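You operate a simulated robot arm through the tools that you are given. There is no shell and no other tool.

You are at the controls of a simulated robot arm. One attempt, no reset.

## Task
Oil the black reel's pawl and slide its cover shut again.
Fine: use the oil brush and put it back. Set down upright: oil brush. Where these are worked on the way, their far stop is far enough and under half their travel is too little: pawl cover. A coat counts when it lies all over at full strength: go over it till it gets no stronger.

It is judged by the outcome, as a careful person would: the job done as asked, and still so three seconds after it is handed in. It fails if anything else is knocked over, pushed out of place, dropped, spilled or broken. A push-on lid holds only when it is set on centred and level and pressed home; a screw cap is set on level and turned clockwise until tight.

## Robot
A 7-joint arm with a two-finger parallel gripper, fixed in place. Base frame: the origin is on the floor under the middle of its stand, x ahead of it, y to its left, z up. Units: cm, rad, N and s.
With the tool pointing down near the work surface it reaches from about 30 to 70 cm from the base axis. Its first joint turns from -1.152 to 1.152 rad. Payload 1.57 kg.
Tool frame: the origin (TCP) lies between the finger pads and is the grasp point; the fingertips stand 3 cm ahead of it; z points along the fingers, y is the line along which they close. Largest opening 11 cm; finger width 2.4, thickness 1.2; the body of the gripper, 4.8 by 11.2 cm, starts 7.8 cm behind the TCP.
Orientation is that of the tool frame in the base frame, as [roll, pitch, yaw] about the fixed x, y, z axes, in that order (R = Rz(yaw) Ry(pitch) Rx(roll)). With the fingers straight down and closing along the base's y, the tool's x points along the base's -x, its y along +y and its z along -z.

## Interface
- The arm moves only by the tool servo_tool. Its argument "moves" is one flat list of numbers, 7 for each row, row after row: the shift along the tool's x, y, z in m, then the turn, a rotation vector about the tool's x, y, z in degrees, then the finger opening in m, from 0 to 0.11. In form: [dx, dy, dz, rx, ry, rz, hand, dx, dy, dz, rx, ry, rz, hand, ...]. A call has 1 to 20 rows; each row is the pose to reach, as a shift and turn from the pose commanded when the call began, along the tool's axes at that moment. Rows are played at 5 a second. More than 5 cm and 0.15 rad between two rows, or a gripper value outside its range, and nothing of the call is played. Where a pose cannot be reached the arm comes as near as it can. A force on the tool above 40 N (or 10 N above the force at the start of the call, whichever is more), or a blocked arm, ends the call early, and 0.2 s more pass. The fingers move at their own pace (about 10.8 cm/s each) and stop on an object; they squeeze with about 38 N. The grip force told is the motor's: it shows also when the fingers shut on nothing. Time passes only in rows, and 0.2 s behind the last, so rows that repeat a pose let the fingers close. It gives the time, the measured TCP pose, the force on the tool (base axes), the opening and the grip force at its end, in the units of the frame above (readings bear some noise), with the torque about the TCP (base axes, N m) and any sound that the robot's microphone picked up.
- Cameras (640 x 400 px; columns grow to the right, rows downward): "scene" is fixed at [16.79, -38.72, 141.84]; the picture's right is [0.78, -0.63, 0.00], its down [-0.27, -0.33, -0.90] and it looks along [0.57, 0.70, -0.43] (base axes); focal length 323 px, centre (320, 200). "wrist" rides on the gripper at [7, 1.6, -14.1] in the tool frame; the picture's right is [-0.23, 0.97, 0.00], its down [-0.86, -0.20, -0.48] and it looks along [-0.47, -0.11, 0.88] (tool axes); focal length 222 px, centre (320, 200). There is no depth. A picture from a camera that has moved, and an enlarged one, comes with that camera's place and axes in the base frame and with its lens.
- camera(camera): a new picture of that camera. It takes no simulated time.
- close_up(camera, box): a new picture of the part [left, top, right, bottom] of that camera's present view, enlarged. It takes no simulated time.
- close_job(): hands the job in; it is judged then, once.

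Nothing tells you positions but the pictures and the camera data. Unless the task says otherwise, let go and move clear before handing in.

The tools are called after "Emit:" as name(argument=value, ...) on one line, values as JSON. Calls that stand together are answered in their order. servo_tool: Moves the arm, as the interface text tells. Its arguments: {"type":"object","properties":{"moves":{"type":"array"}},"required":["moves"]} The other tools are called the same way: camera (camera) takes a picture; close_up (camera, box) takes an enlarged picture of a part of a camera's view; close_job () hands the job in.

At the start:

```text
clock: 0.0
position: [42.7, 10.8, 122.61]
ee_rot: [-3.141, -0.002, -3.14]
force: [-0.9, 0.0, -0.1]
moment: [0.01, -0.01, 0.0]
width: 11.0
finger_force: 0.0
```

scene: 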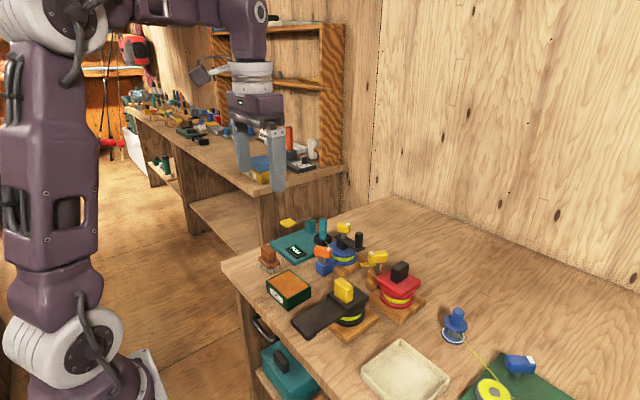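
wrist: 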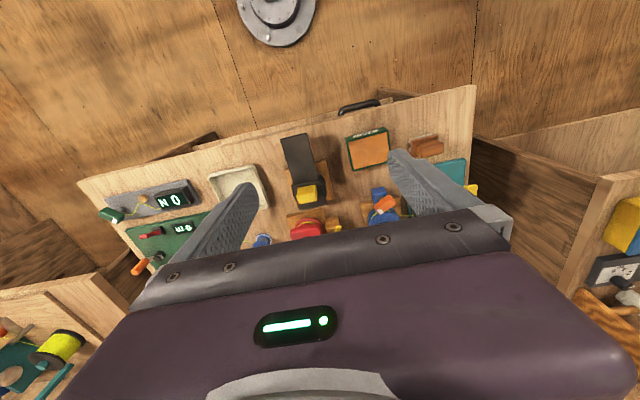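

I see a bench with several reels (black, red, blue), a tray, and some tools. I'll take enlarged pictures to identify the black reel, its cover, and the oil brush.

Emit:
close_up(camera="scene", box=[220, 200, 460, 350])

Emit:
close_up(camera="scene", box=[400, 280, 592, 400])

Emit:
close_up(camera="wrist", box=[80, 80, 480, 280])

Emit:
close_up(camera="scene", box=[280, 260, 392, 330])

```text
2.67 times, centred on (340, 275) of scene
camera zoom: at [16.79, -38.72, 141.84], right [0.78, -0.63, 0.0], down [-0.27, -0.33, -0.9], along [0.57, 0.7, -0.43], focal length 862 px, centre (267, 0)
```

zoom: 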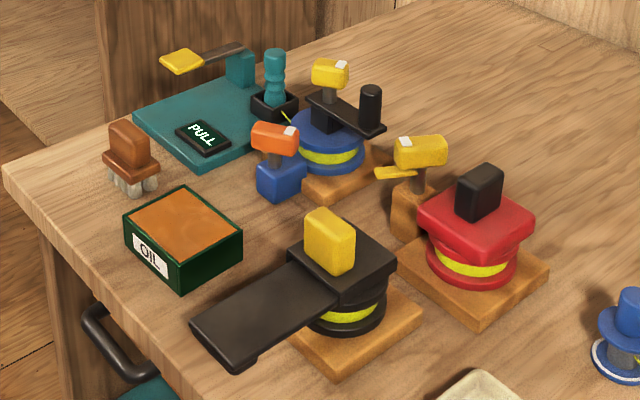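

```text
3.33 times, centred on (496, 340) of scene
camera zoom: at [16.79, -38.72, 141.84], right [0.78, -0.63, 0.0], down [-0.27, -0.33, -0.9], along [0.57, 0.7, -0.43], focal length 1078 px, centre (-267, -267)
```

zoom: 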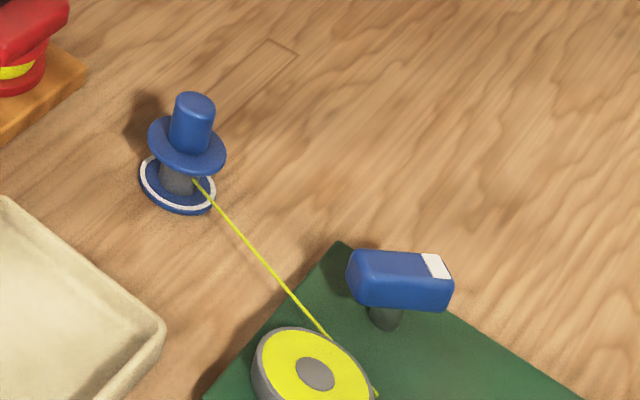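

```text
1.60 times, centred on (280, 180) of wrist
camera zoom: at [35.86, 12.38, 136.81], right [0.23, 0.97, 0.0], down [0.86, -0.2, 0.48], along [0.47, -0.11, -0.88], focal length 355 px, centre (384, 232)
```

zoom: 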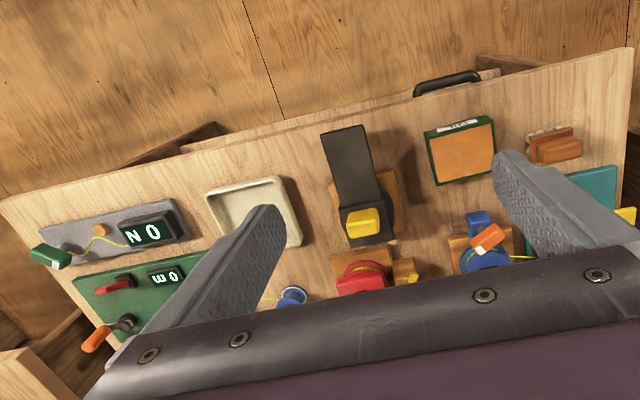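

```text
5.71 times, centred on (336, 295) of scene
camera zoom: at [16.79, -38.72, 141.84], right [0.78, -0.63, 0.0], down [-0.27, -0.33, -0.9], along [0.57, 0.7, -0.43], focal length 1847 px, centre (229, -343)
```

zoom: 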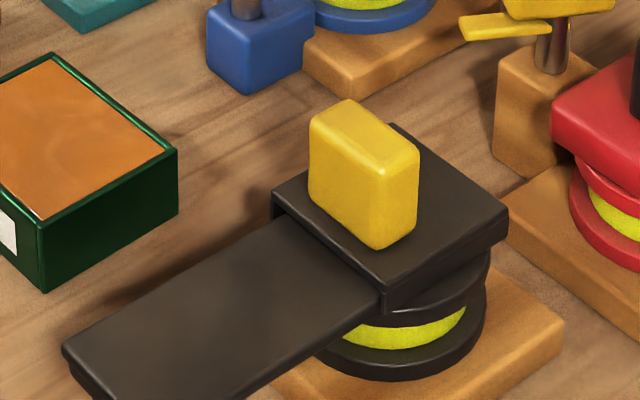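

The black reel has a black sliding cover with a yellow knob. The brown brush stands near the green OIL box, at the far-left corner of the bench. I'll move the arm above the black reel for a better view.

Emit:
servo_tool(moves=[-0.013, -0.017, 0.036, 0, 0, 0, 0.11, -0.026, -0.034, 0.072, 0, 0, 0, 0.11, -0.04, -0.051, 0.108, 0, 0, 0, 0.11, -0.053, -0.068, 0.146, 0, 0, 0, 0.11])

Emit:
camera(camera="wrist")

Emit:
camera(camera="scene")

```text
clock: 1.0
position: [48.09, 3.82, 107.91]
ee_rot: [-3.141, 0.001, 3.141]
force: [0.4, -0.3, -0.8]
moment: [0.05, 0.0, 0.01]
width: 11.0
finger_force: 0.1
```

```text
taken
camera wrist: at [41.13, 5.49, 122.13], right [0.23, 0.97, 0.0], down [0.86, -0.2, 0.48], along [0.47, -0.11, -0.88], focal length 222 px, centre (320, 200)
```

wrist: 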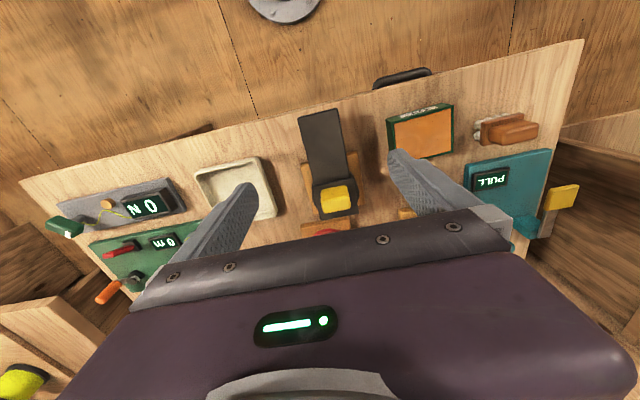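

```text
taken
```

scene: 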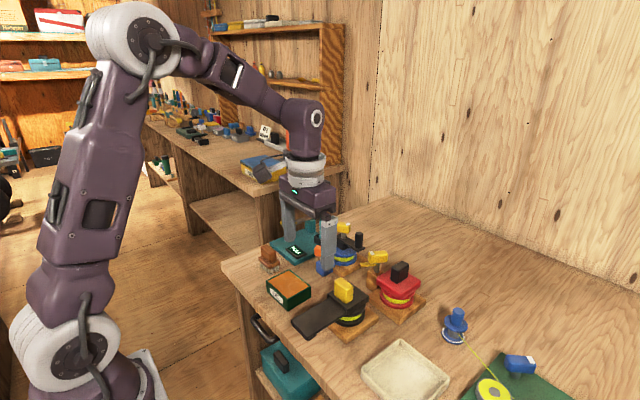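

The knob lands close to where I predicted it. I'll zoom in for finer triangulation.

Emit:
close_up(camera="wrist", box=[270, 90, 400, 240])

Emit:
close_up(camera="wrist", box=[380, 90, 560, 200])

Emit:
close_up(camera="scene", box=[240, 230, 320, 310])

Emit:
close_up(camera="scene", box=[290, 260, 390, 350])

```text
2.67 times, centred on (335, 165) of wrist
camera zoom: at [41.13, 5.49, 122.13], right [0.23, 0.97, 0.0], down [0.86, -0.2, 0.48], along [0.47, -0.11, -0.88], focal length 592 px, centre (280, 293)
```

zoom: 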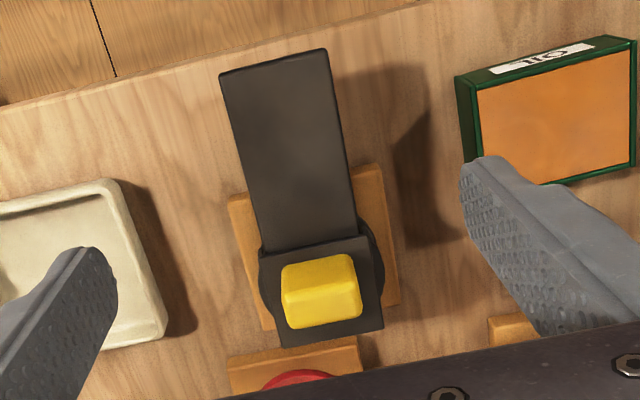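

```text
3.56 times, centred on (470, 145) of wrist
camera zoom: at [41.13, 5.49, 122.13], right [0.23, 0.97, 0.0], down [0.86, -0.2, 0.48], along [0.47, -0.11, -0.88], focal length 790 px, centre (-213, 396)
```

zoom: 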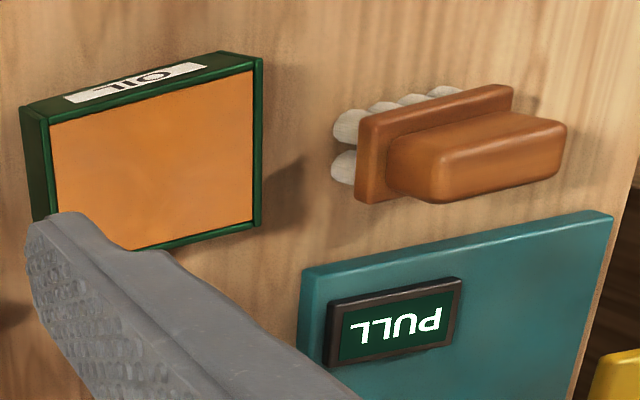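

```text
5.00 times, centred on (280, 270) of scene
camera zoom: at [16.79, -38.72, 141.84], right [0.78, -0.63, 0.0], down [-0.27, -0.33, -0.9], along [0.57, 0.7, -0.43], focal length 1616 px, centre (520, -150)
```

zoom: 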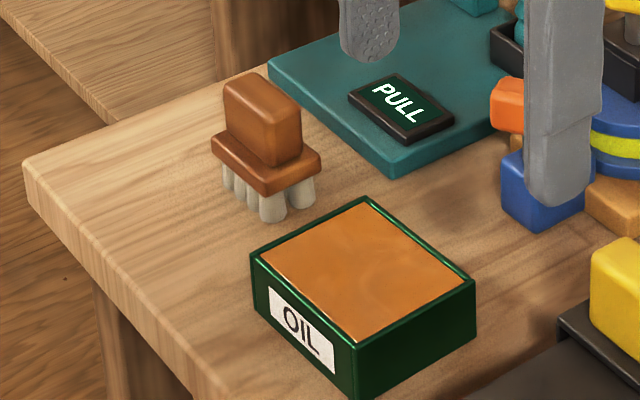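

```text
4.44 times, centred on (340, 305) of scene
camera zoom: at [16.79, -38.72, 141.84], right [0.78, -0.63, 0.0], down [-0.27, -0.33, -0.9], along [0.57, 0.7, -0.43], focal length 1437 px, centre (231, -267)
```

zoom: 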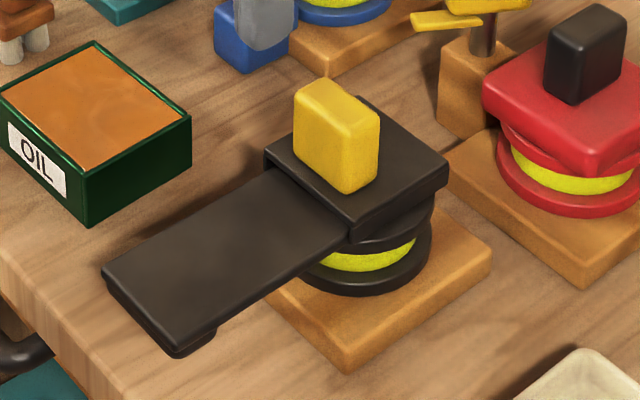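

The knob top is near (58.4, 4.1, 92.5) and is about 4 cm wide in y. The oil box is centred near (53, 20) with its top at about z=85, and the brush is near (55, 32). I'll move over the knob, staying above it, for a closer look.

Emit:
servo_tool(moves=[-0.026, 0.001, 0.02, 0, 0, 0, 0.11, -0.052, 0.002, 0.04, 0, 0, 0, 0.11, -0.078, 0.003, 0.06, 0, 0, 0, 0.11, -0.103, 0.003, 0.079, 0, 0, 0, 0.11, -0.103, 0.003, 0.079, 0, 0, 0, 0.11])

Emit:
camera(camera="wrist")

Emit:
close_up(camera="scene", box=[280, 190, 440, 350])

```text
clock: 2.2
position: [58.32, 4.14, 100.15]
ee_rot: [3.141, 0.0, -3.141]
force: [-0.7, -0.5, 0.5]
moment: [-0.02, 0.0, -0.03]
width: 11.0
finger_force: 0.0
```

```text
taken
camera wrist: at [51.49, 5.9, 114.27], right [0.23, 0.97, 0.0], down [0.86, -0.2, 0.48], along [0.47, -0.11, -0.88], focal length 222 px, centre (320, 200)
```

wrist: 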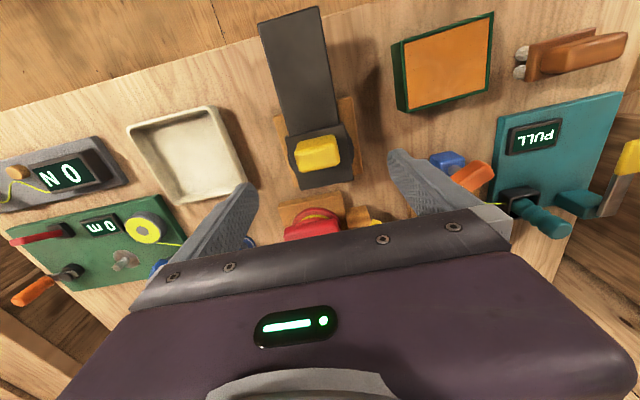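

```text
2.50 times, centred on (360, 270) of scene
camera zoom: at [16.79, -38.72, 141.84], right [0.78, -0.63, 0.0], down [-0.27, -0.33, -0.9], along [0.57, 0.7, -0.43], focal length 808 px, centre (220, 25)
```

zoom: 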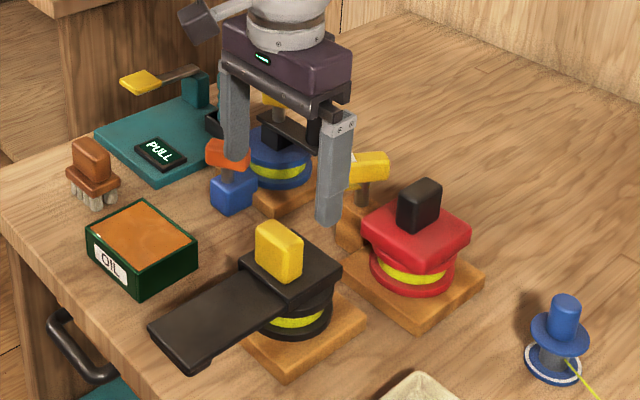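

Emit:
close_up(camera="wrist", box=[240, 90, 400, 190])

Emit:
close_up(camera="wrist", box=[380, 0, 640, 160])

Emit:
close_up(camera="scene", box=[330, 220, 410, 340])

```text
4.00 times, centred on (320, 140) of wrist
camera zoom: at [51.49, 5.9, 114.27], right [0.23, 0.97, 0.0], down [0.86, -0.2, 0.48], along [0.47, -0.11, -0.88], focal length 888 px, centre (320, 440)
```

zoom: 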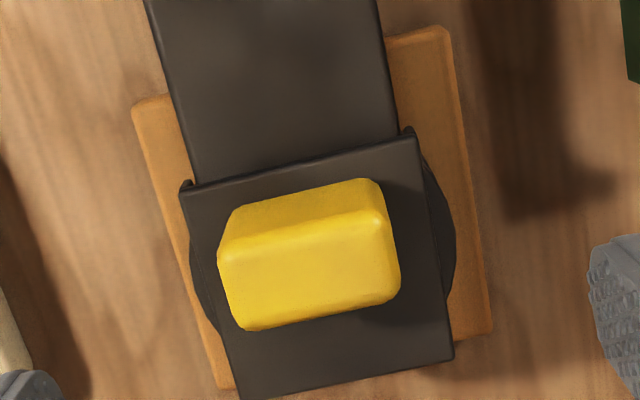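

```text
2.46 times, centred on (510, 80) of wrist
camera zoom: at [51.49, 5.9, 114.27], right [0.23, 0.97, 0.0], down [0.86, -0.2, 0.48], along [0.47, -0.11, -0.88], focal length 547 px, centre (-148, 495)
```

zoom: 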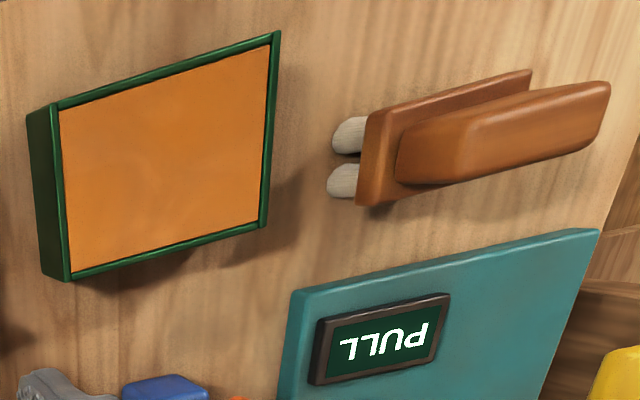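

```text
3.33 times, centred on (370, 280) of scene
camera zoom: at [16.79, -38.72, 141.84], right [0.78, -0.63, 0.0], down [-0.27, -0.33, -0.9], along [0.57, 0.7, -0.43], focal length 1078 px, centre (153, -67)
```

zoom: 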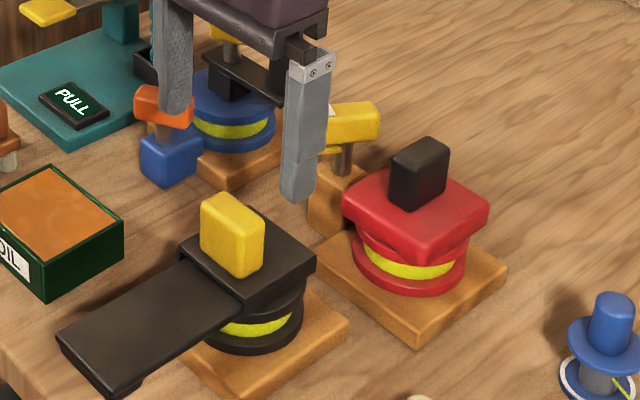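

The knob is centred near (58.35, 4.0). It measures about 2 cm in x by 4.2 cm in y, its top is at z≈92.4 and the cover top is at z≈88. I'll close the fingers, come down just behind the knob on its +x side, and push it toward -x along the rail.

Emit:
servo_tool(moves=[-0.015, -0.001, 0, 0, 0, 0, 0.0, -0.03, -0.001, 0, 0, 0, 0, 0.0, -0.03, -0.001, 0.0, 0, 0, 0, 0.0, -0.03, -0.001, 0.0, 0, 0, 0, 0.0, -0.03, -0.001, 0.02, 0, 0, 0, 0.0, -0.03, -0.001, 0.04, 0, 0, 0, 0.0, -0.03, -0.001, 0.06, 0, 0, 0, 0.0, -0.03, -0.001, 0.07, 0, 0, 0, 0.0, -0.03, -0.001, 0.08, 0, 0, 0, 0.0, -0.03, -0.001, 0.08, 0, 0, 0, 0.0])

Emit:
camera(camera="wrist")

Emit:
close_up(camera="scene", box=[290, 220, 410, 340])

```text
clock: 4.4
position: [61.32, 4.09, 92.15]
ee_rot: [3.141, 0.0, -3.14]
force: [-0.2, 0.9, -0.2]
moment: [0.0, -0.01, 0.0]
width: 0.02
finger_force: 20.6
```

```text
taken
camera wrist: at [54.44, 5.8, 106.29], right [0.23, 0.97, 0.0], down [0.86, -0.2, 0.48], along [0.47, -0.11, -0.88], focal length 222 px, centre (320, 200)
```

wrist: 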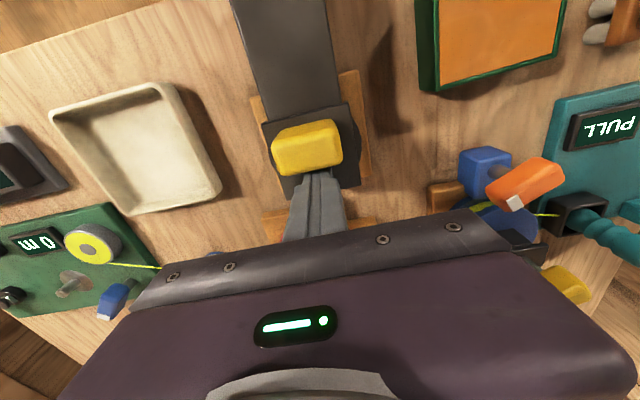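

```text
3.33 times, centred on (350, 280) of scene
camera zoom: at [16.79, -38.72, 141.84], right [0.78, -0.63, 0.0], down [-0.27, -0.33, -0.9], along [0.57, 0.7, -0.43], focal length 1078 px, centre (220, -67)
```

zoom: 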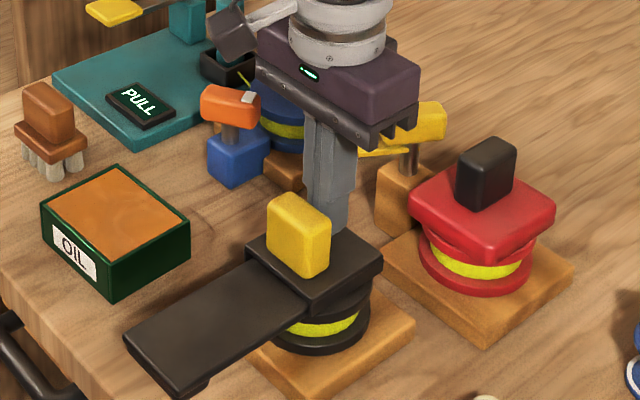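

The fingers are behind the knob and clear of the cover. I'll push toward -x in small steps and watch the force.

Emit:
servo_tool(moves=[0.004, 0, 0, 0, 0, 0, 0.0, 0.008, 0, 0, 0, 0, 0, 0.0, 0.011, 0, 0, 0, 0, 0, 0.0, 0.014, 0, 0, 0, 0, 0, 0.0, 0.017, 0, 0, 0, 0, 0, 0.0, 0.02, 0, 0, 0, 0, 0, 0.0])

Emit:
close_up(camera="scene", box=[290, 220, 410, 340])

```text
clock: 5.8
position: [59.3, 4.18, 92.18]
ee_rot: [-3.141, 0.0, -3.141]
force: [0.9, -0.5, 0.9]
moment: [0.0, 0.01, 0.04]
width: 0.0
finger_force: 21.4
```

```text
3.33 times, centred on (350, 280) of scene
camera zoom: at [16.79, -38.72, 141.84], right [0.78, -0.63, 0.0], down [-0.27, -0.33, -0.9], along [0.57, 0.7, -0.43], focal length 1078 px, centre (220, -67)
```

zoom: 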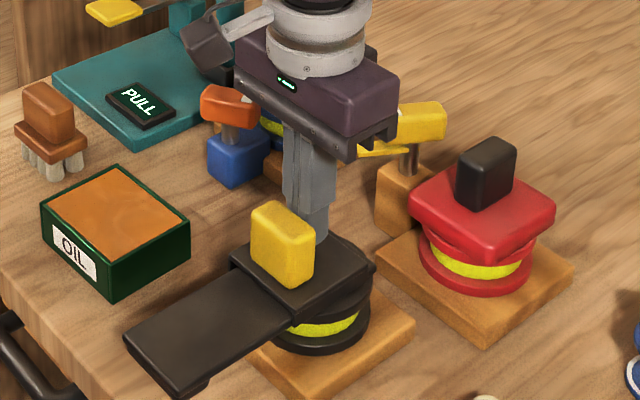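

The cover slides freely with little force, and the reel stays put. I'll keep pushing.

Emit:
servo_tool(moves=[0.004, 0, 0, 0, 0, 0, 0.0, 0.008, 0, 0, 0, 0, 0, 0.0, 0.012, 0, 0, 0, 0, 0, 0.0, 0.016, 0, 0, 0, 0, 0, 0.0, 0.02, 0, 0, 0, 0, 0, 0.0, 0.024, 0, 0, 0, 0, 0, 0.0, 0.028, 0, 0, 0, 0, 0, 0.0, 0.032, 0, 0, 0, 0, 0, 0.0, 0.036, 0, 0, 0, 0, 0, 0.0, 0.04, 0, 0, 0, 0, 0, 0.0])

Emit:
close_up(camera="scene", box=[290, 220, 410, 340])

Emit:
camera(camera="wrist")

```text
clock: 8.0
position: [55.37, 4.21, 92.22]
ee_rot: [-3.141, 0.001, -3.141]
force: [-0.2, 0.3, -0.4]
moment: [-0.01, 0.01, -0.01]
width: 0.0
finger_force: 21.2
```

```text
3.33 times, centred on (350, 280) of scene
camera zoom: at [16.79, -38.72, 141.84], right [0.78, -0.63, 0.0], down [-0.27, -0.33, -0.9], along [0.57, 0.7, -0.43], focal length 1078 px, centre (220, -67)
```

zoom: 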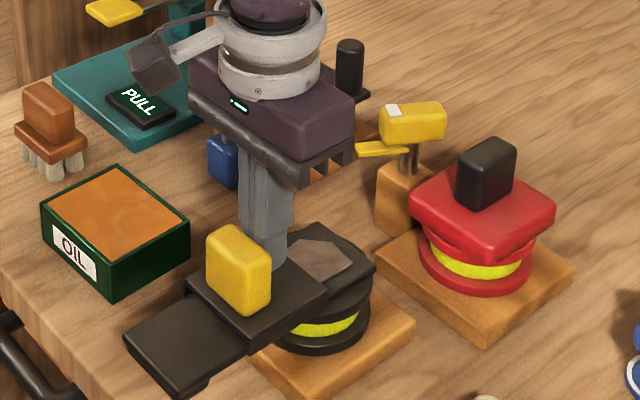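

```text
taken
camera wrist: at [48.45, 5.77, 106.34], right [0.23, 0.97, 0.0], down [0.86, -0.2, 0.48], along [0.47, -0.11, -0.88], focal length 222 px, centre (320, 200)
```

wrist: 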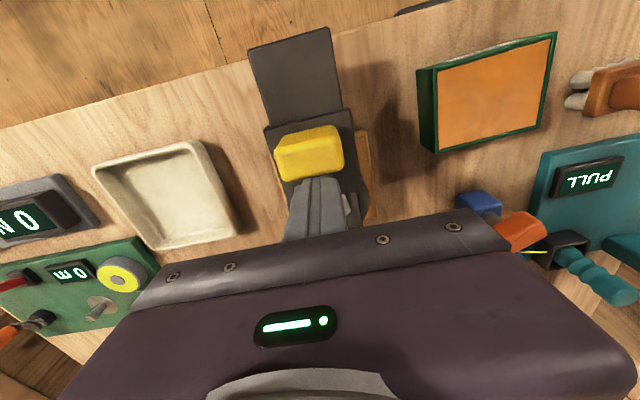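

The pawl, a brownish plate, is being exposed. I'll continue sliding toward the far stop.

Emit:
servo_tool(moves=[0.004, 0, 0, 0, 0, 0, 0.0, 0.008, 0, 0, 0, 0, 0, 0.0, 0.012, 0, 0, 0, 0, 0, 0.0, 0.016, 0, 0, 0, 0, 0, 0.0, 0.02, 0, 0, 0, 0, 0, 0.0, 0.023, 0, 0, 0, 0, 0, 0.0, 0.026, 0, 0, 0, 0, 0, 0.0, 0.029, 0, 0, 0, 0, 0, 0.0, 0.032, 0, 0, 0, 0, 0, 0.0])

Emit:
close_up(camera="scene", box=[290, 220, 410, 340])

```text
clock: 10.0
position: [52.21, 4.1, 92.14]
ee_rot: [-3.141, 0.0, 3.141]
force: [0.2, 1.1, 0.1]
moment: [0.01, -0.02, 0.02]
width: 0.0
finger_force: 21.2
```

```text
3.33 times, centred on (350, 280) of scene
camera zoom: at [16.79, -38.72, 141.84], right [0.78, -0.63, 0.0], down [-0.27, -0.33, -0.9], along [0.57, 0.7, -0.43], focal length 1078 px, centre (220, -67)
```

zoom: 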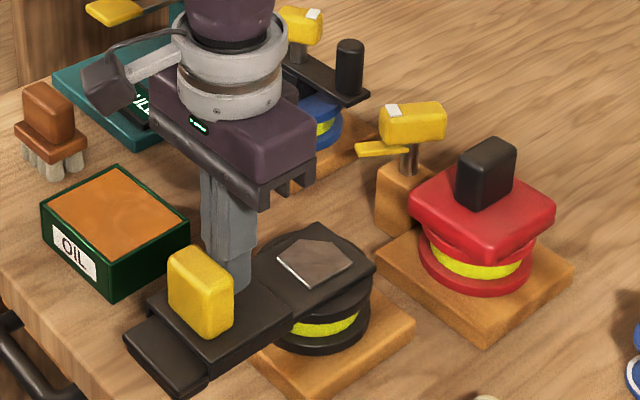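

The pawl is fully exposed. I'll push gently a little farther for clearance, watching for the stop.

Emit:
servo_tool(moves=[0.003, 0, 0, 0, 0, 0, 0.0, 0.006, 0, 0, 0, 0, 0, 0.0, 0.009, 0, 0, 0, 0, 0, 0.0, 0.012, 0, 0, 0, 0, 0, 0.0])

Emit:
close_up(camera="scene", box=[290, 220, 410, 340])

```text
clock: 11.0
position: [50.98, 4.12, 92.14]
ee_rot: [-3.142, 0.0, -3.141]
force: [-0.6, 0.5, 1.0]
moment: [0.01, 0.0, 0.0]
width: 0.02
finger_force: 20.9
```

```text
3.33 times, centred on (350, 280) of scene
camera zoom: at [16.79, -38.72, 141.84], right [0.78, -0.63, 0.0], down [-0.27, -0.33, -0.9], along [0.57, 0.7, -0.43], focal length 1078 px, centre (220, -67)
```

zoom: 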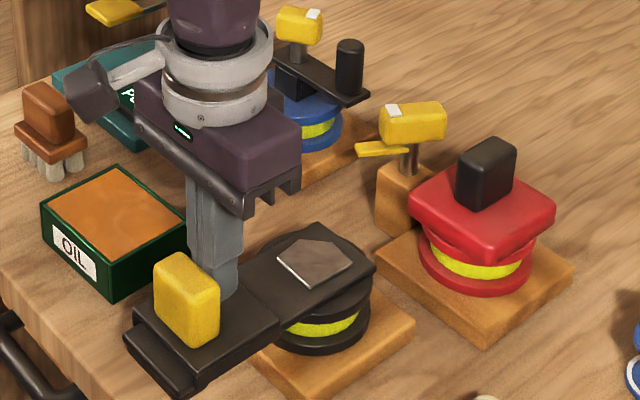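

The cover is open about 9.5 cm, which is nearly its full travel. Next I'll back off, lift, and go look at the brush from above.

Emit:
servo_tool(moves=[-0.008, 0, 0, 0, 0, 0, 0.0, -0.008, 0, -0.04, 0, 0, 0, 0.0, -0.008, 0, -0.08, 0, 0, 0, 0.0, -0.006, 0.02, -0.12, 0, 0, 0, 0.0, -0.004, 0.06, -0.13, 0, 0, 0, 0.04, -0.002, 0.1, -0.13, 0, 0, 0, 0.08, 0.0, 0.14, -0.13, 0, 0, 0, 0.11, 0.0, 0.18, -0.13, 0, 0, 0, 0.11, 0.0, 0.22, -0.13, 0, 0, 0, 0.11, 0.0, 0.25, -0.13, 0, 0, 0, 0.11, 0.0, 0.25, -0.13, 0, 0, 0, 0.11])

Emit:
camera(camera="wrist")

Emit:
camera(camera="scene")

```text
clock: 13.4
position: [51.03, 29.13, 105.15]
ee_rot: [-3.141, 0.001, -3.14]
force: [0.4, -0.8, -0.4]
moment: [-0.01, -0.03, 0.01]
width: 10.99
finger_force: 0.0
```

```text
taken
camera wrist: at [44.06, 30.76, 119.33], right [0.23, 0.97, 0.0], down [0.86, -0.2, 0.48], along [0.47, -0.11, -0.88], focal length 222 px, centre (320, 200)
```

wrist: 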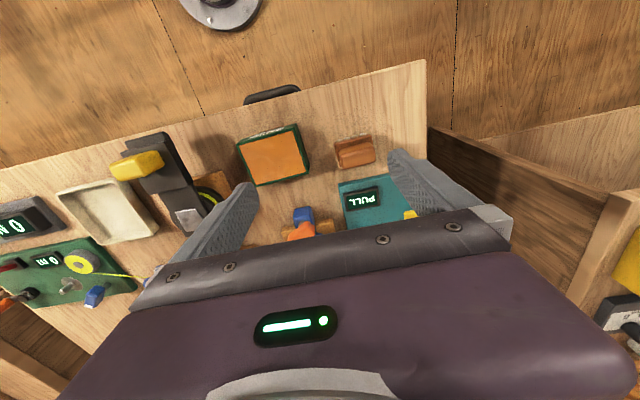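

```text
taken
```

scene: 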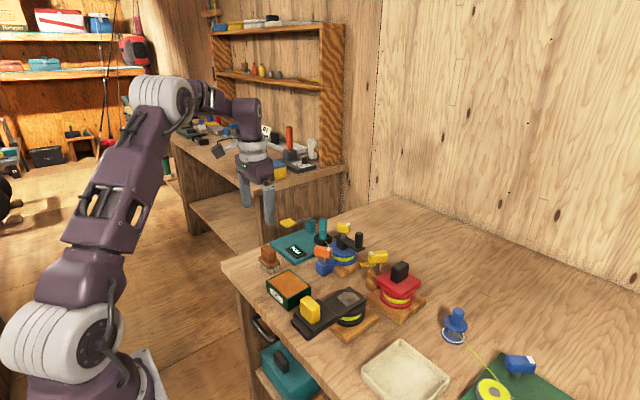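

Emit:
close_up(camera="wrist", box=[300, 110, 410, 180])

Emit:
close_up(camera="wrist", box=[220, 90, 380, 190])

Emit:
close_up(camera="scene", box=[240, 230, 320, 280])

Emit:
close_up(camera="scene", box=[310, 275, 390, 325])

```text
5.71 times, centred on (355, 145) of wrist
camera zoom: at [44.06, 30.76, 119.33], right [0.23, 0.97, 0.0], down [0.86, -0.2, 0.48], along [0.47, -0.11, -0.88], focal length 1269 px, centre (120, 514)
```

zoom: 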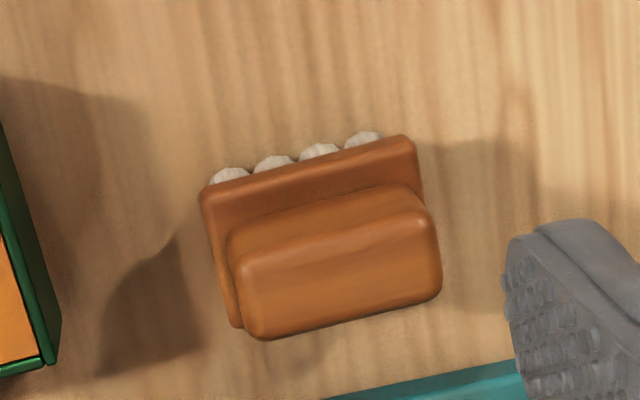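

```text
4.00 times, centred on (300, 140) of wrist
camera zoom: at [44.06, 30.76, 119.33], right [0.23, 0.97, 0.0], down [0.86, -0.2, 0.48], along [0.47, -0.11, -0.88], focal length 888 px, centre (400, 440)
```

zoom: 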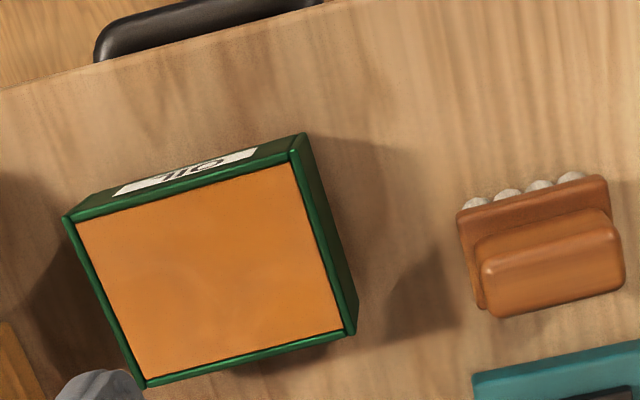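

```text
8.00 times, centred on (280, 255) of scene
camera zoom: at [16.79, -38.71, 141.84], right [0.78, -0.63, 0.0], down [-0.27, -0.33, -0.9], along [0.57, 0.7, -0.43], focal length 2586 px, centre (640, -240)
```

zoom: 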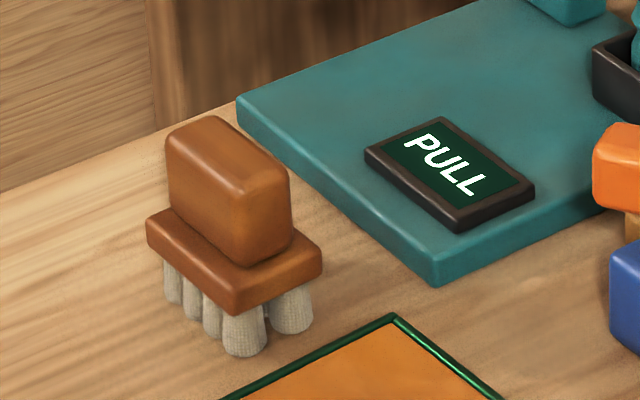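

```text
8.00 times, centred on (350, 300) of scene
camera zoom: at [16.79, -38.71, 141.84], right [0.78, -0.63, 0.0], down [-0.27, -0.33, -0.9], along [0.57, 0.7, -0.43], focal length 2586 px, centre (80, -600)
```

zoom: 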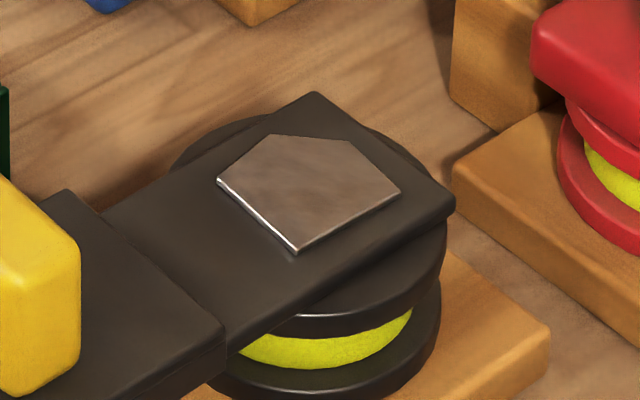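

The brush handle is about 5 cm by 2 cm, centred near (55.8, 34.1) with its top at z≈86.6 and turned about +4°. The pawl is a pentagonal plate on the reel's deck. I'll move above the brush to refine the grasp.

Emit:
servo_tool(moves=[-0.016, 0.017, 0.033, 0, 0, -1.5, 0.11, -0.032, 0.034, 0.066, 0, 0, -3, 0.11, -0.047, 0.05, 0.1, 0, 0, -4, 0.11, -0.047, 0.05, 0.1, 0, 0, -4, 0.11])

Emit:
camera(camera="wrist")

Emit:
close_up(camera="scene", box=[230, 190, 310, 280])

```text
clock: 14.4
position: [55.81, 34.19, 95.21]
ee_rot: [-3.14, 0.001, -3.073]
force: [0.0, -0.5, 0.3]
moment: [0.0, -0.01, -0.01]
width: 11.02
finger_force: 0.1
```

```text
taken
camera wrist: at [48.67, 35.29, 109.35], right [0.16, 0.99, 0.0], down [0.87, -0.14, 0.48], along [0.47, -0.08, -0.88], focal length 222 px, centre (320, 200)
```

wrist: 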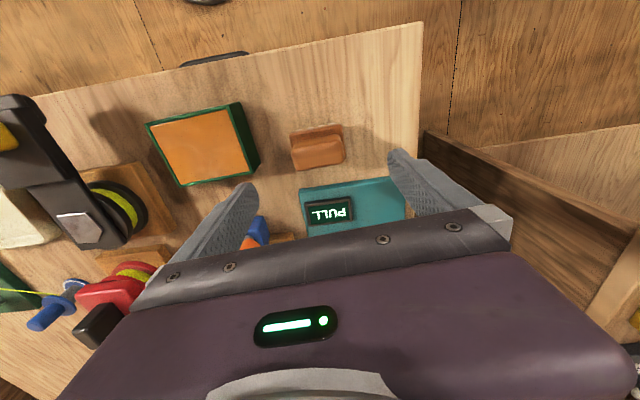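

```text
4.44 times, centred on (270, 235) of scene
camera zoom: at [16.79, -38.72, 141.84], right [0.78, -0.63, 0.0], down [-0.27, -0.33, -0.9], along [0.57, 0.7, -0.43], focal length 1437 px, centre (542, 44)
```

zoom: 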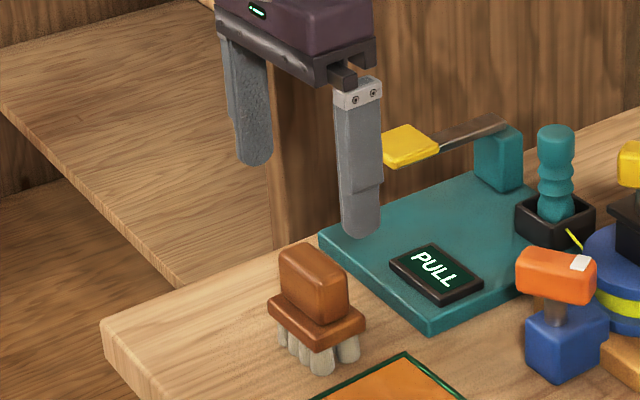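

Emit:
close_up(camera="wrist", box=[260, 100, 380, 200])

Emit:
close_up(camera="wrist", box=[0, 140, 160, 260])

```text
4.00 times, centred on (320, 150) of wrist
camera zoom: at [48.67, 35.29, 109.35], right [0.16, 0.99, 0.0], down [0.87, -0.14, 0.48], along [0.47, -0.08, -0.88], focal length 888 px, centre (320, 400)
```

zoom: 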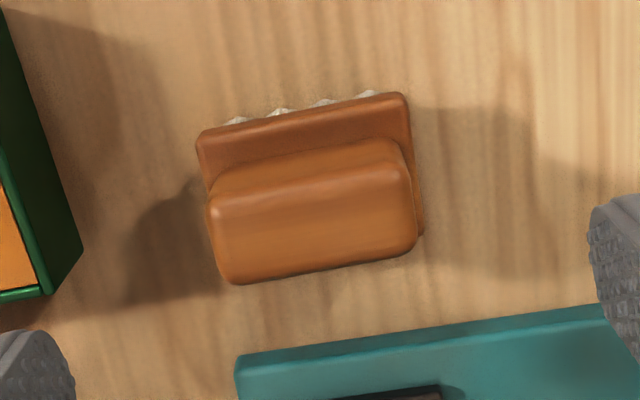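

```text
3.33 times, centred on (80, 200) of wrist
camera zoom: at [48.67, 35.29, 109.35], right [0.16, 0.99, 0.0], down [0.87, -0.14, 0.48], along [0.47, -0.08, -0.88], focal length 740 px, centre (1120, 200)
```

zoom: 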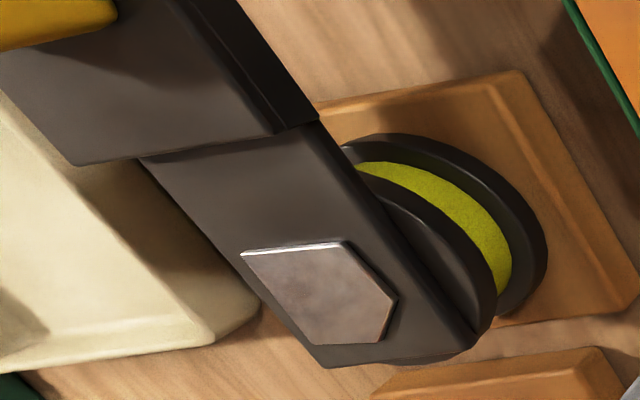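

The handle lines up with the gripper, needing only a 2 mm y shift. I'll descend and close on the handle.

Emit:
servo_tool(moves=[0.0, -0.002, 0.02, 0, 0, 0, 0.11, 0.0, -0.002, 0.04, 0, 0, 0, 0.11, 0.0, -0.002, 0.055, 0, 0, 0, 0.11, 0.0, -0.002, 0.065, 0, 0, 0, 0.11, 0.0, -0.002, 0.073, 0, 0, 0, 0.11, 0.0, -0.002, 0.08, 0, 0, 0, 0.11, 0.0, -0.002, 0.08, 0, 0, 0, 0.11])

Emit:
camera(camera="wrist")

Emit:
close_up(camera="scene", box=[240, 220, 320, 280])

```text
clock: 16.0
position: [55.73, 33.88, 87.14]
ee_rot: [3.141, 0.0, -3.072]
force: [0.5, 0.2, 0.0]
moment: [0.01, -0.03, -0.03]
width: 10.98
finger_force: 0.1
```

```text
taken
camera wrist: at [48.71, 35.05, 101.36], right [0.16, 0.99, 0.0], down [0.87, -0.14, 0.48], along [0.47, -0.08, -0.88], focal length 222 px, centre (320, 200)
```

wrist: 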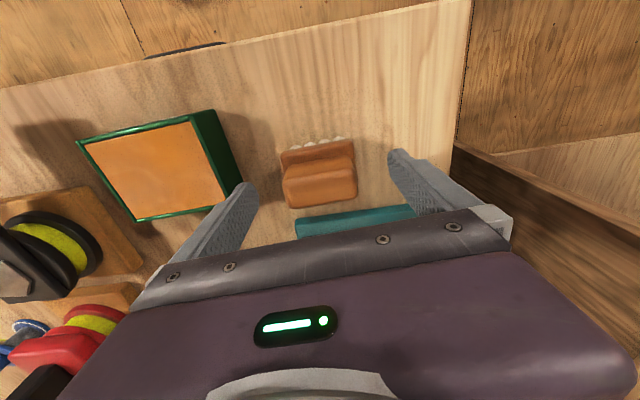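

```text
6.67 times, centred on (280, 250) of scene
camera zoom: at [16.79, -38.72, 141.84], right [0.78, -0.63, 0.0], down [-0.27, -0.33, -0.9], along [0.57, 0.7, -0.43], focal length 2155 px, centre (587, -133)
```

zoom: 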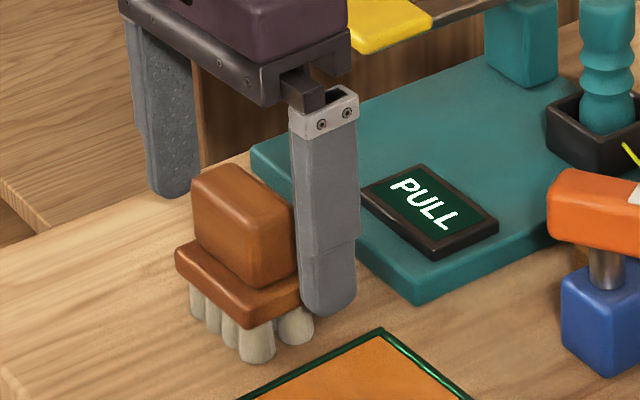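

Emit:
close_up(camera="wrist", box=[220, 110, 440, 240])

```text
2.91 times, centred on (330, 175) of wrist
camera zoom: at [48.71, 35.05, 101.36], right [0.16, 0.99, 0.0], down [0.87, -0.14, 0.48], along [0.47, -0.08, -0.88], focal length 646 px, centre (291, 273)
```

zoom: 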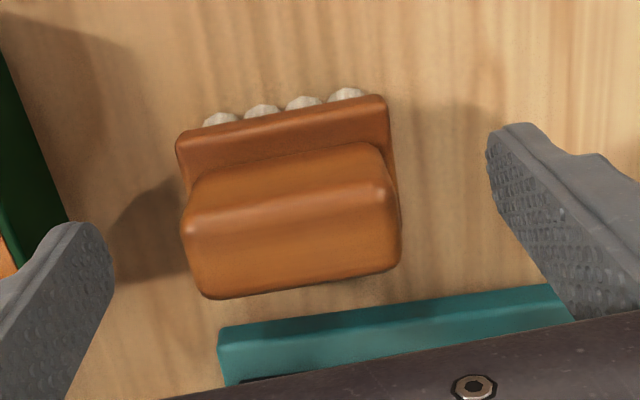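

The handle is centred between the fingers. I'll lower 2 mm and close to grip.

Emit:
servo_tool(moves=[0, 0, 0.002, 0, 0, 0, 0.08, 0, 0, 0.002, 0, 0, 0, 0.06, 0, 0, 0.002, 0, 0, 0, 0.05, 0, 0, 0.002, 0, 0, 0, 0.03, 0, 0, 0.002, 0, 0, 0, 0.0, 0, 0, 0.002, 0, 0, 0, 0.0, 0, 0, 0.002, 0, 0, 0, 0.0])

Emit:
close_up(camera="wrist", box=[220, 110, 440, 240])

Emit:
close_up(camera="scene", box=[240, 220, 320, 280])

```text
clock: 17.6
position: [55.67, 33.97, 86.99]
ee_rot: [-3.141, -0.001, -3.072]
force: [-1.0, 0.8, 1.6]
moment: [-0.08, 0.03, -0.01]
width: 5.35
finger_force: 38.1
```

```text
2.91 times, centred on (330, 175) of wrist
camera zoom: at [48.68, 35.07, 101.13], right [0.16, 0.99, 0.0], down [0.87, -0.14, 0.48], along [0.47, -0.08, -0.88], focal length 646 px, centre (291, 273)
```

zoom: 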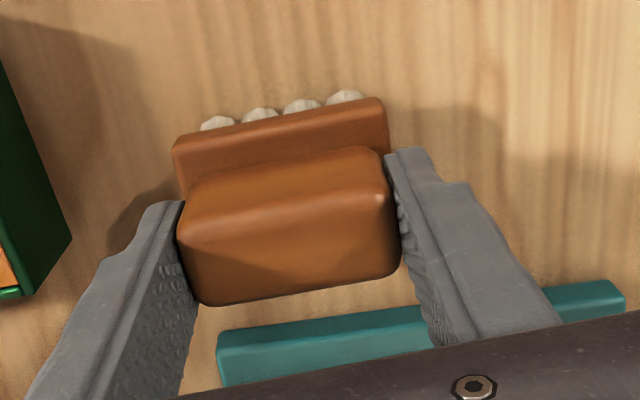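

```text
6.67 times, centred on (280, 250) of scene
camera zoom: at [16.78, -38.72, 141.84], right [0.78, -0.63, 0.0], down [-0.27, -0.33, -0.9], along [0.57, 0.7, -0.43], focal length 2155 px, centre (587, -133)
```

zoom: 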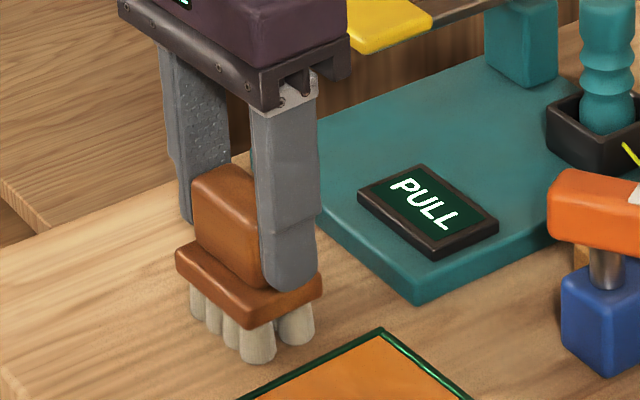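

I have the brush gripped at 5.35 cm width. I'll lift straight up and check the hold.

Emit:
servo_tool(moves=[0, 0, -0.01, 0, 0, 0, 0.0, 0, 0, -0.03, 0, 0, 0, 0.0, 0, 0, -0.06, 0, 0, 0, 0.0, 0, 0, -0.09, 0, 0, 0, 0.0, 0, 0, -0.09, 0, 0, 0, 0.0])

Emit:
camera(camera="wrist")

Emit:
close_up(camera="scene", box=[240, 180, 340, 300])

```text
clock: 18.8
position: [55.81, 33.83, 96.04]
ee_rot: [-3.141, 0.001, -3.073]
force: [-0.5, -0.2, -0.3]
moment: [0.01, 0.0, -0.01]
width: 0.0
finger_force: 21.4
```

```text
taken
camera wrist: at [48.72, 35.06, 110.18], right [0.16, 0.99, 0.0], down [0.87, -0.14, 0.48], along [0.47, -0.08, -0.88], focal length 222 px, centre (320, 200)
```

wrist: 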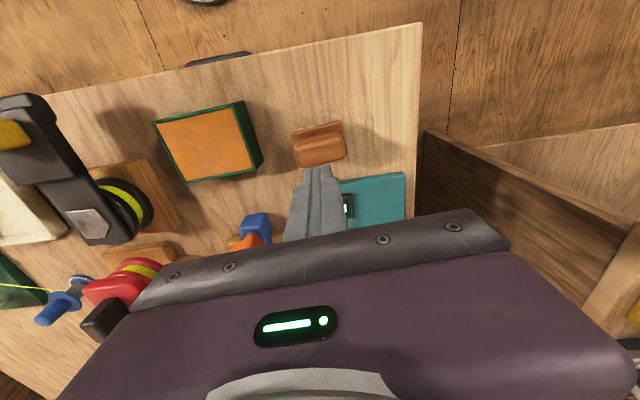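

```text
3.33 times, centred on (290, 240) of scene
camera zoom: at [16.79, -38.72, 141.84], right [0.78, -0.63, 0.0], down [-0.27, -0.33, -0.9], along [0.57, 0.7, -0.43], focal length 1078 px, centre (420, 67)
```

zoom: 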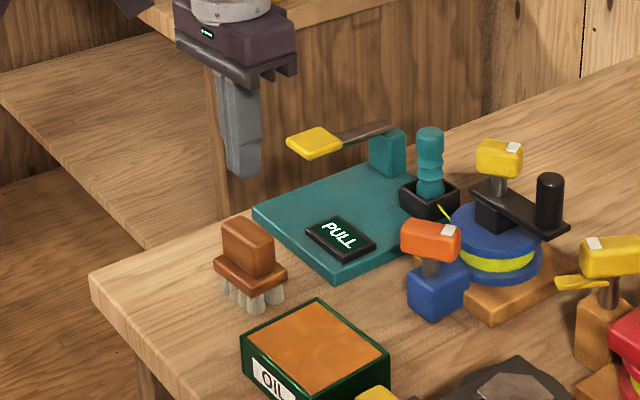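

The brush slipped out of the grip on its rounded narrow ends. It is still standing upright in place. I'll check its pose, then re-grasp across its broad flat faces with the gripper turned 90°.

Emit:
close_up(camera="wrist", box=[260, 100, 380, 200])

Emit:
close_up(camera="scene", box=[250, 235, 300, 280])

```text
4.00 times, centred on (320, 150) of wrist
camera zoom: at [48.72, 35.06, 110.18], right [0.16, 0.99, 0.0], down [0.87, -0.14, 0.48], along [0.47, -0.08, -0.88], focal length 888 px, centre (320, 400)
```

zoom: 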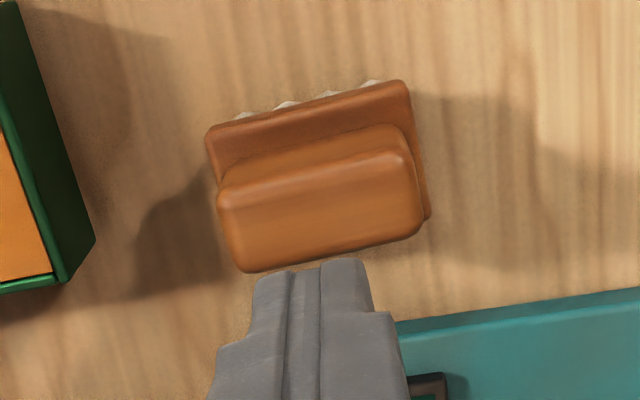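

```text
8.89 times, centred on (275, 258) of scene
camera zoom: at [16.79, -38.72, 141.84], right [0.78, -0.63, 0.0], down [-0.27, -0.33, -0.9], along [0.57, 0.7, -0.43], focal length 2874 px, centre (720, -311)
```

zoom: 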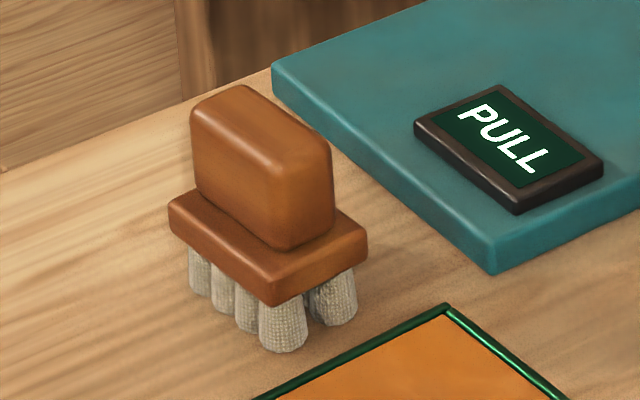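

The brush shifted only about 2 mm and lines up with the tool. I'll rotate the gripper 90° at height, then descend and grip across the 2 cm thick handle.

Emit:
servo_tool(moves=[0, 0, 0, 0, 0, -7.5, 0.07, 0, 0, 0, 0, 0, -15, 0.07, 0, 0, 0, 0, 0, -22.5, 0.07, 0, 0, 0, 0, 0, -30, 0.07, 0, 0, 0, 0, 0, -37.5, 0.07, 0, 0, 0, 0, 0, -45, 0.07, 0, 0, 0, 0, 0, -52.5, 0.07, 0, 0, 0, 0, 0, -60, 0.07, 0, 0, 0, 0, 0, -67.5, 0.07, 0, 0, 0, 0, 0, -75, 0.07, 0, 0, 0, 0, 0, -82.5, 0.07, 0.0014, 0, 0, 0, 0, -90, 0.07, 0.0014, 0, 0, 0, 0, -90, 0.07])

Emit:
camera(camera="wrist")

Emit:
close_up(camera="scene", box=[220, 160, 340, 290])

```text
clock: 21.6
position: [55.56, 34.09, 96.01]
ee_rot: [-3.14, 0.0, -1.499]
force: [-0.8, 0.3, 0.0]
moment: [-0.01, 0.0, 0.02]
width: 7.02
finger_force: 0.1
```

```text
taken
camera wrist: at [54.47, 26.88, 110.12], right [-0.99, 0.16, 0.0], down [0.14, 0.87, 0.48], along [0.08, 0.47, -0.88], focal length 222 px, centre (320, 200)
```

wrist: 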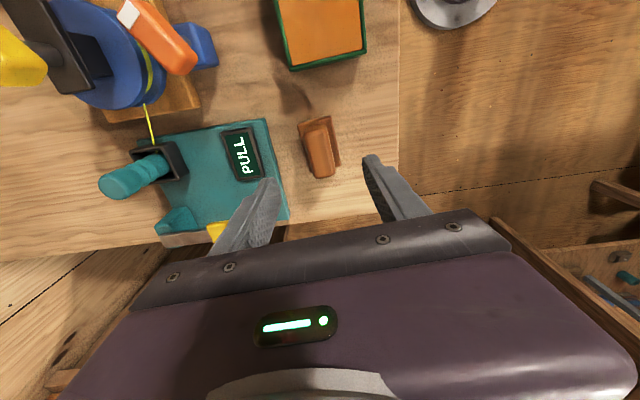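

```text
3.08 times, centred on (280, 225) of scene
camera zoom: at [16.79, -38.72, 141.84], right [0.78, -0.63, 0.0], down [-0.27, -0.33, -0.9], along [0.57, 0.7, -0.43], focal length 995 px, centre (443, 123)
```

zoom: 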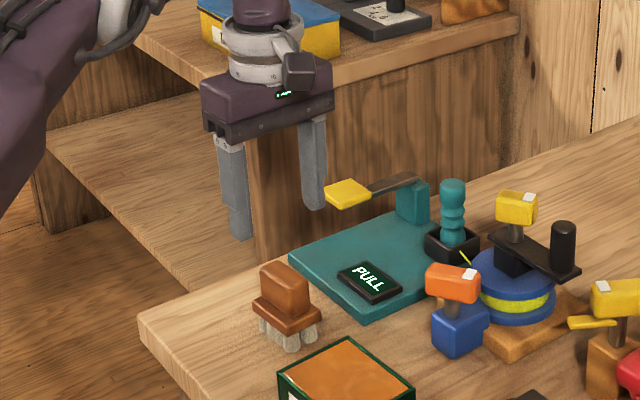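

Emit:
close_up(camera="wrist", box=[260, 100, 380, 200])

```text
4.00 times, centred on (320, 150) of wrist
camera zoom: at [54.47, 26.88, 110.12], right [-0.99, 0.16, 0.0], down [0.14, 0.87, 0.48], along [0.08, 0.47, -0.88], focal length 888 px, centre (320, 400)
```

zoom: 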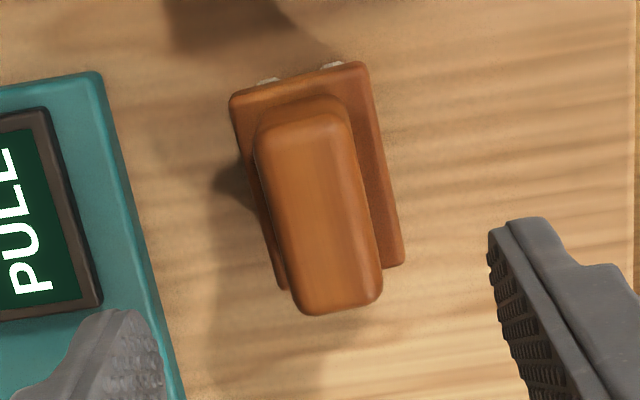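

The gripper is centred on the handle across its thickness. I'll descend with a 2 mm adjustment along the handle and grip.

Emit:
servo_tool(moves=[-0.002, 0, 0.03, 0, 0, 0, 0.07, -0.002, 0, 0.055, 0, 0, 0, 0.07, -0.002, 0, 0.07, 0, 0, 0, 0.07, -0.002, 0, 0.08, 0, 0, 0, 0.07, -0.002, 0, 0.086, 0, 0, 0, 0.07, -0.002, 0, 0.09, 0, 0, 0, 0.07, -0.002, 0, 0.09, 0, 0, 0, 0.07])

Emit:
close_up(camera="wrist", box=[220, 110, 440, 240])

Emit:
close_up(camera="scene", box=[240, 220, 320, 280])

```text
clock: 23.2
position: [55.6, 33.96, 87.0]
ee_rot: [3.141, 0.0, -1.5]
force: [0.6, 0.5, -0.4]
moment: [0.01, -0.01, 0.01]
width: 7.01
finger_force: 0.0
```

```text
2.91 times, centred on (330, 175) of wrist
camera zoom: at [54.44, 27.08, 101.09], right [-0.99, 0.16, 0.0], down [0.14, 0.87, 0.48], along [0.08, 0.47, -0.88], focal length 646 px, centre (291, 273)
```

zoom: 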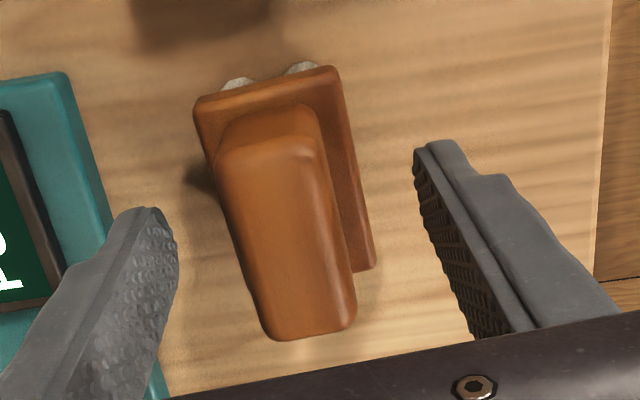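

```text
6.67 times, centred on (280, 250) of scene
camera zoom: at [16.79, -38.72, 141.84], right [0.78, -0.63, 0.0], down [-0.27, -0.33, -0.9], along [0.57, 0.7, -0.43], focal length 2155 px, centre (587, -133)
```

zoom: 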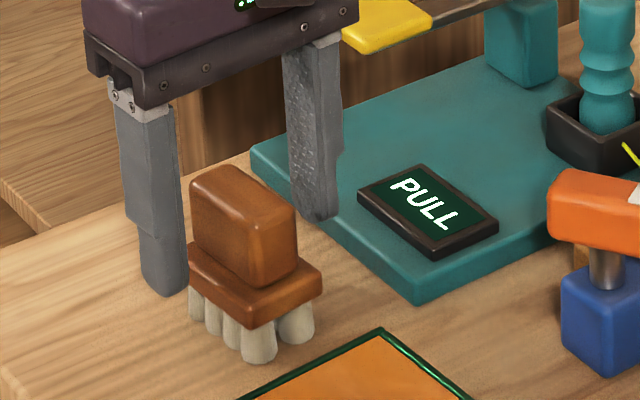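

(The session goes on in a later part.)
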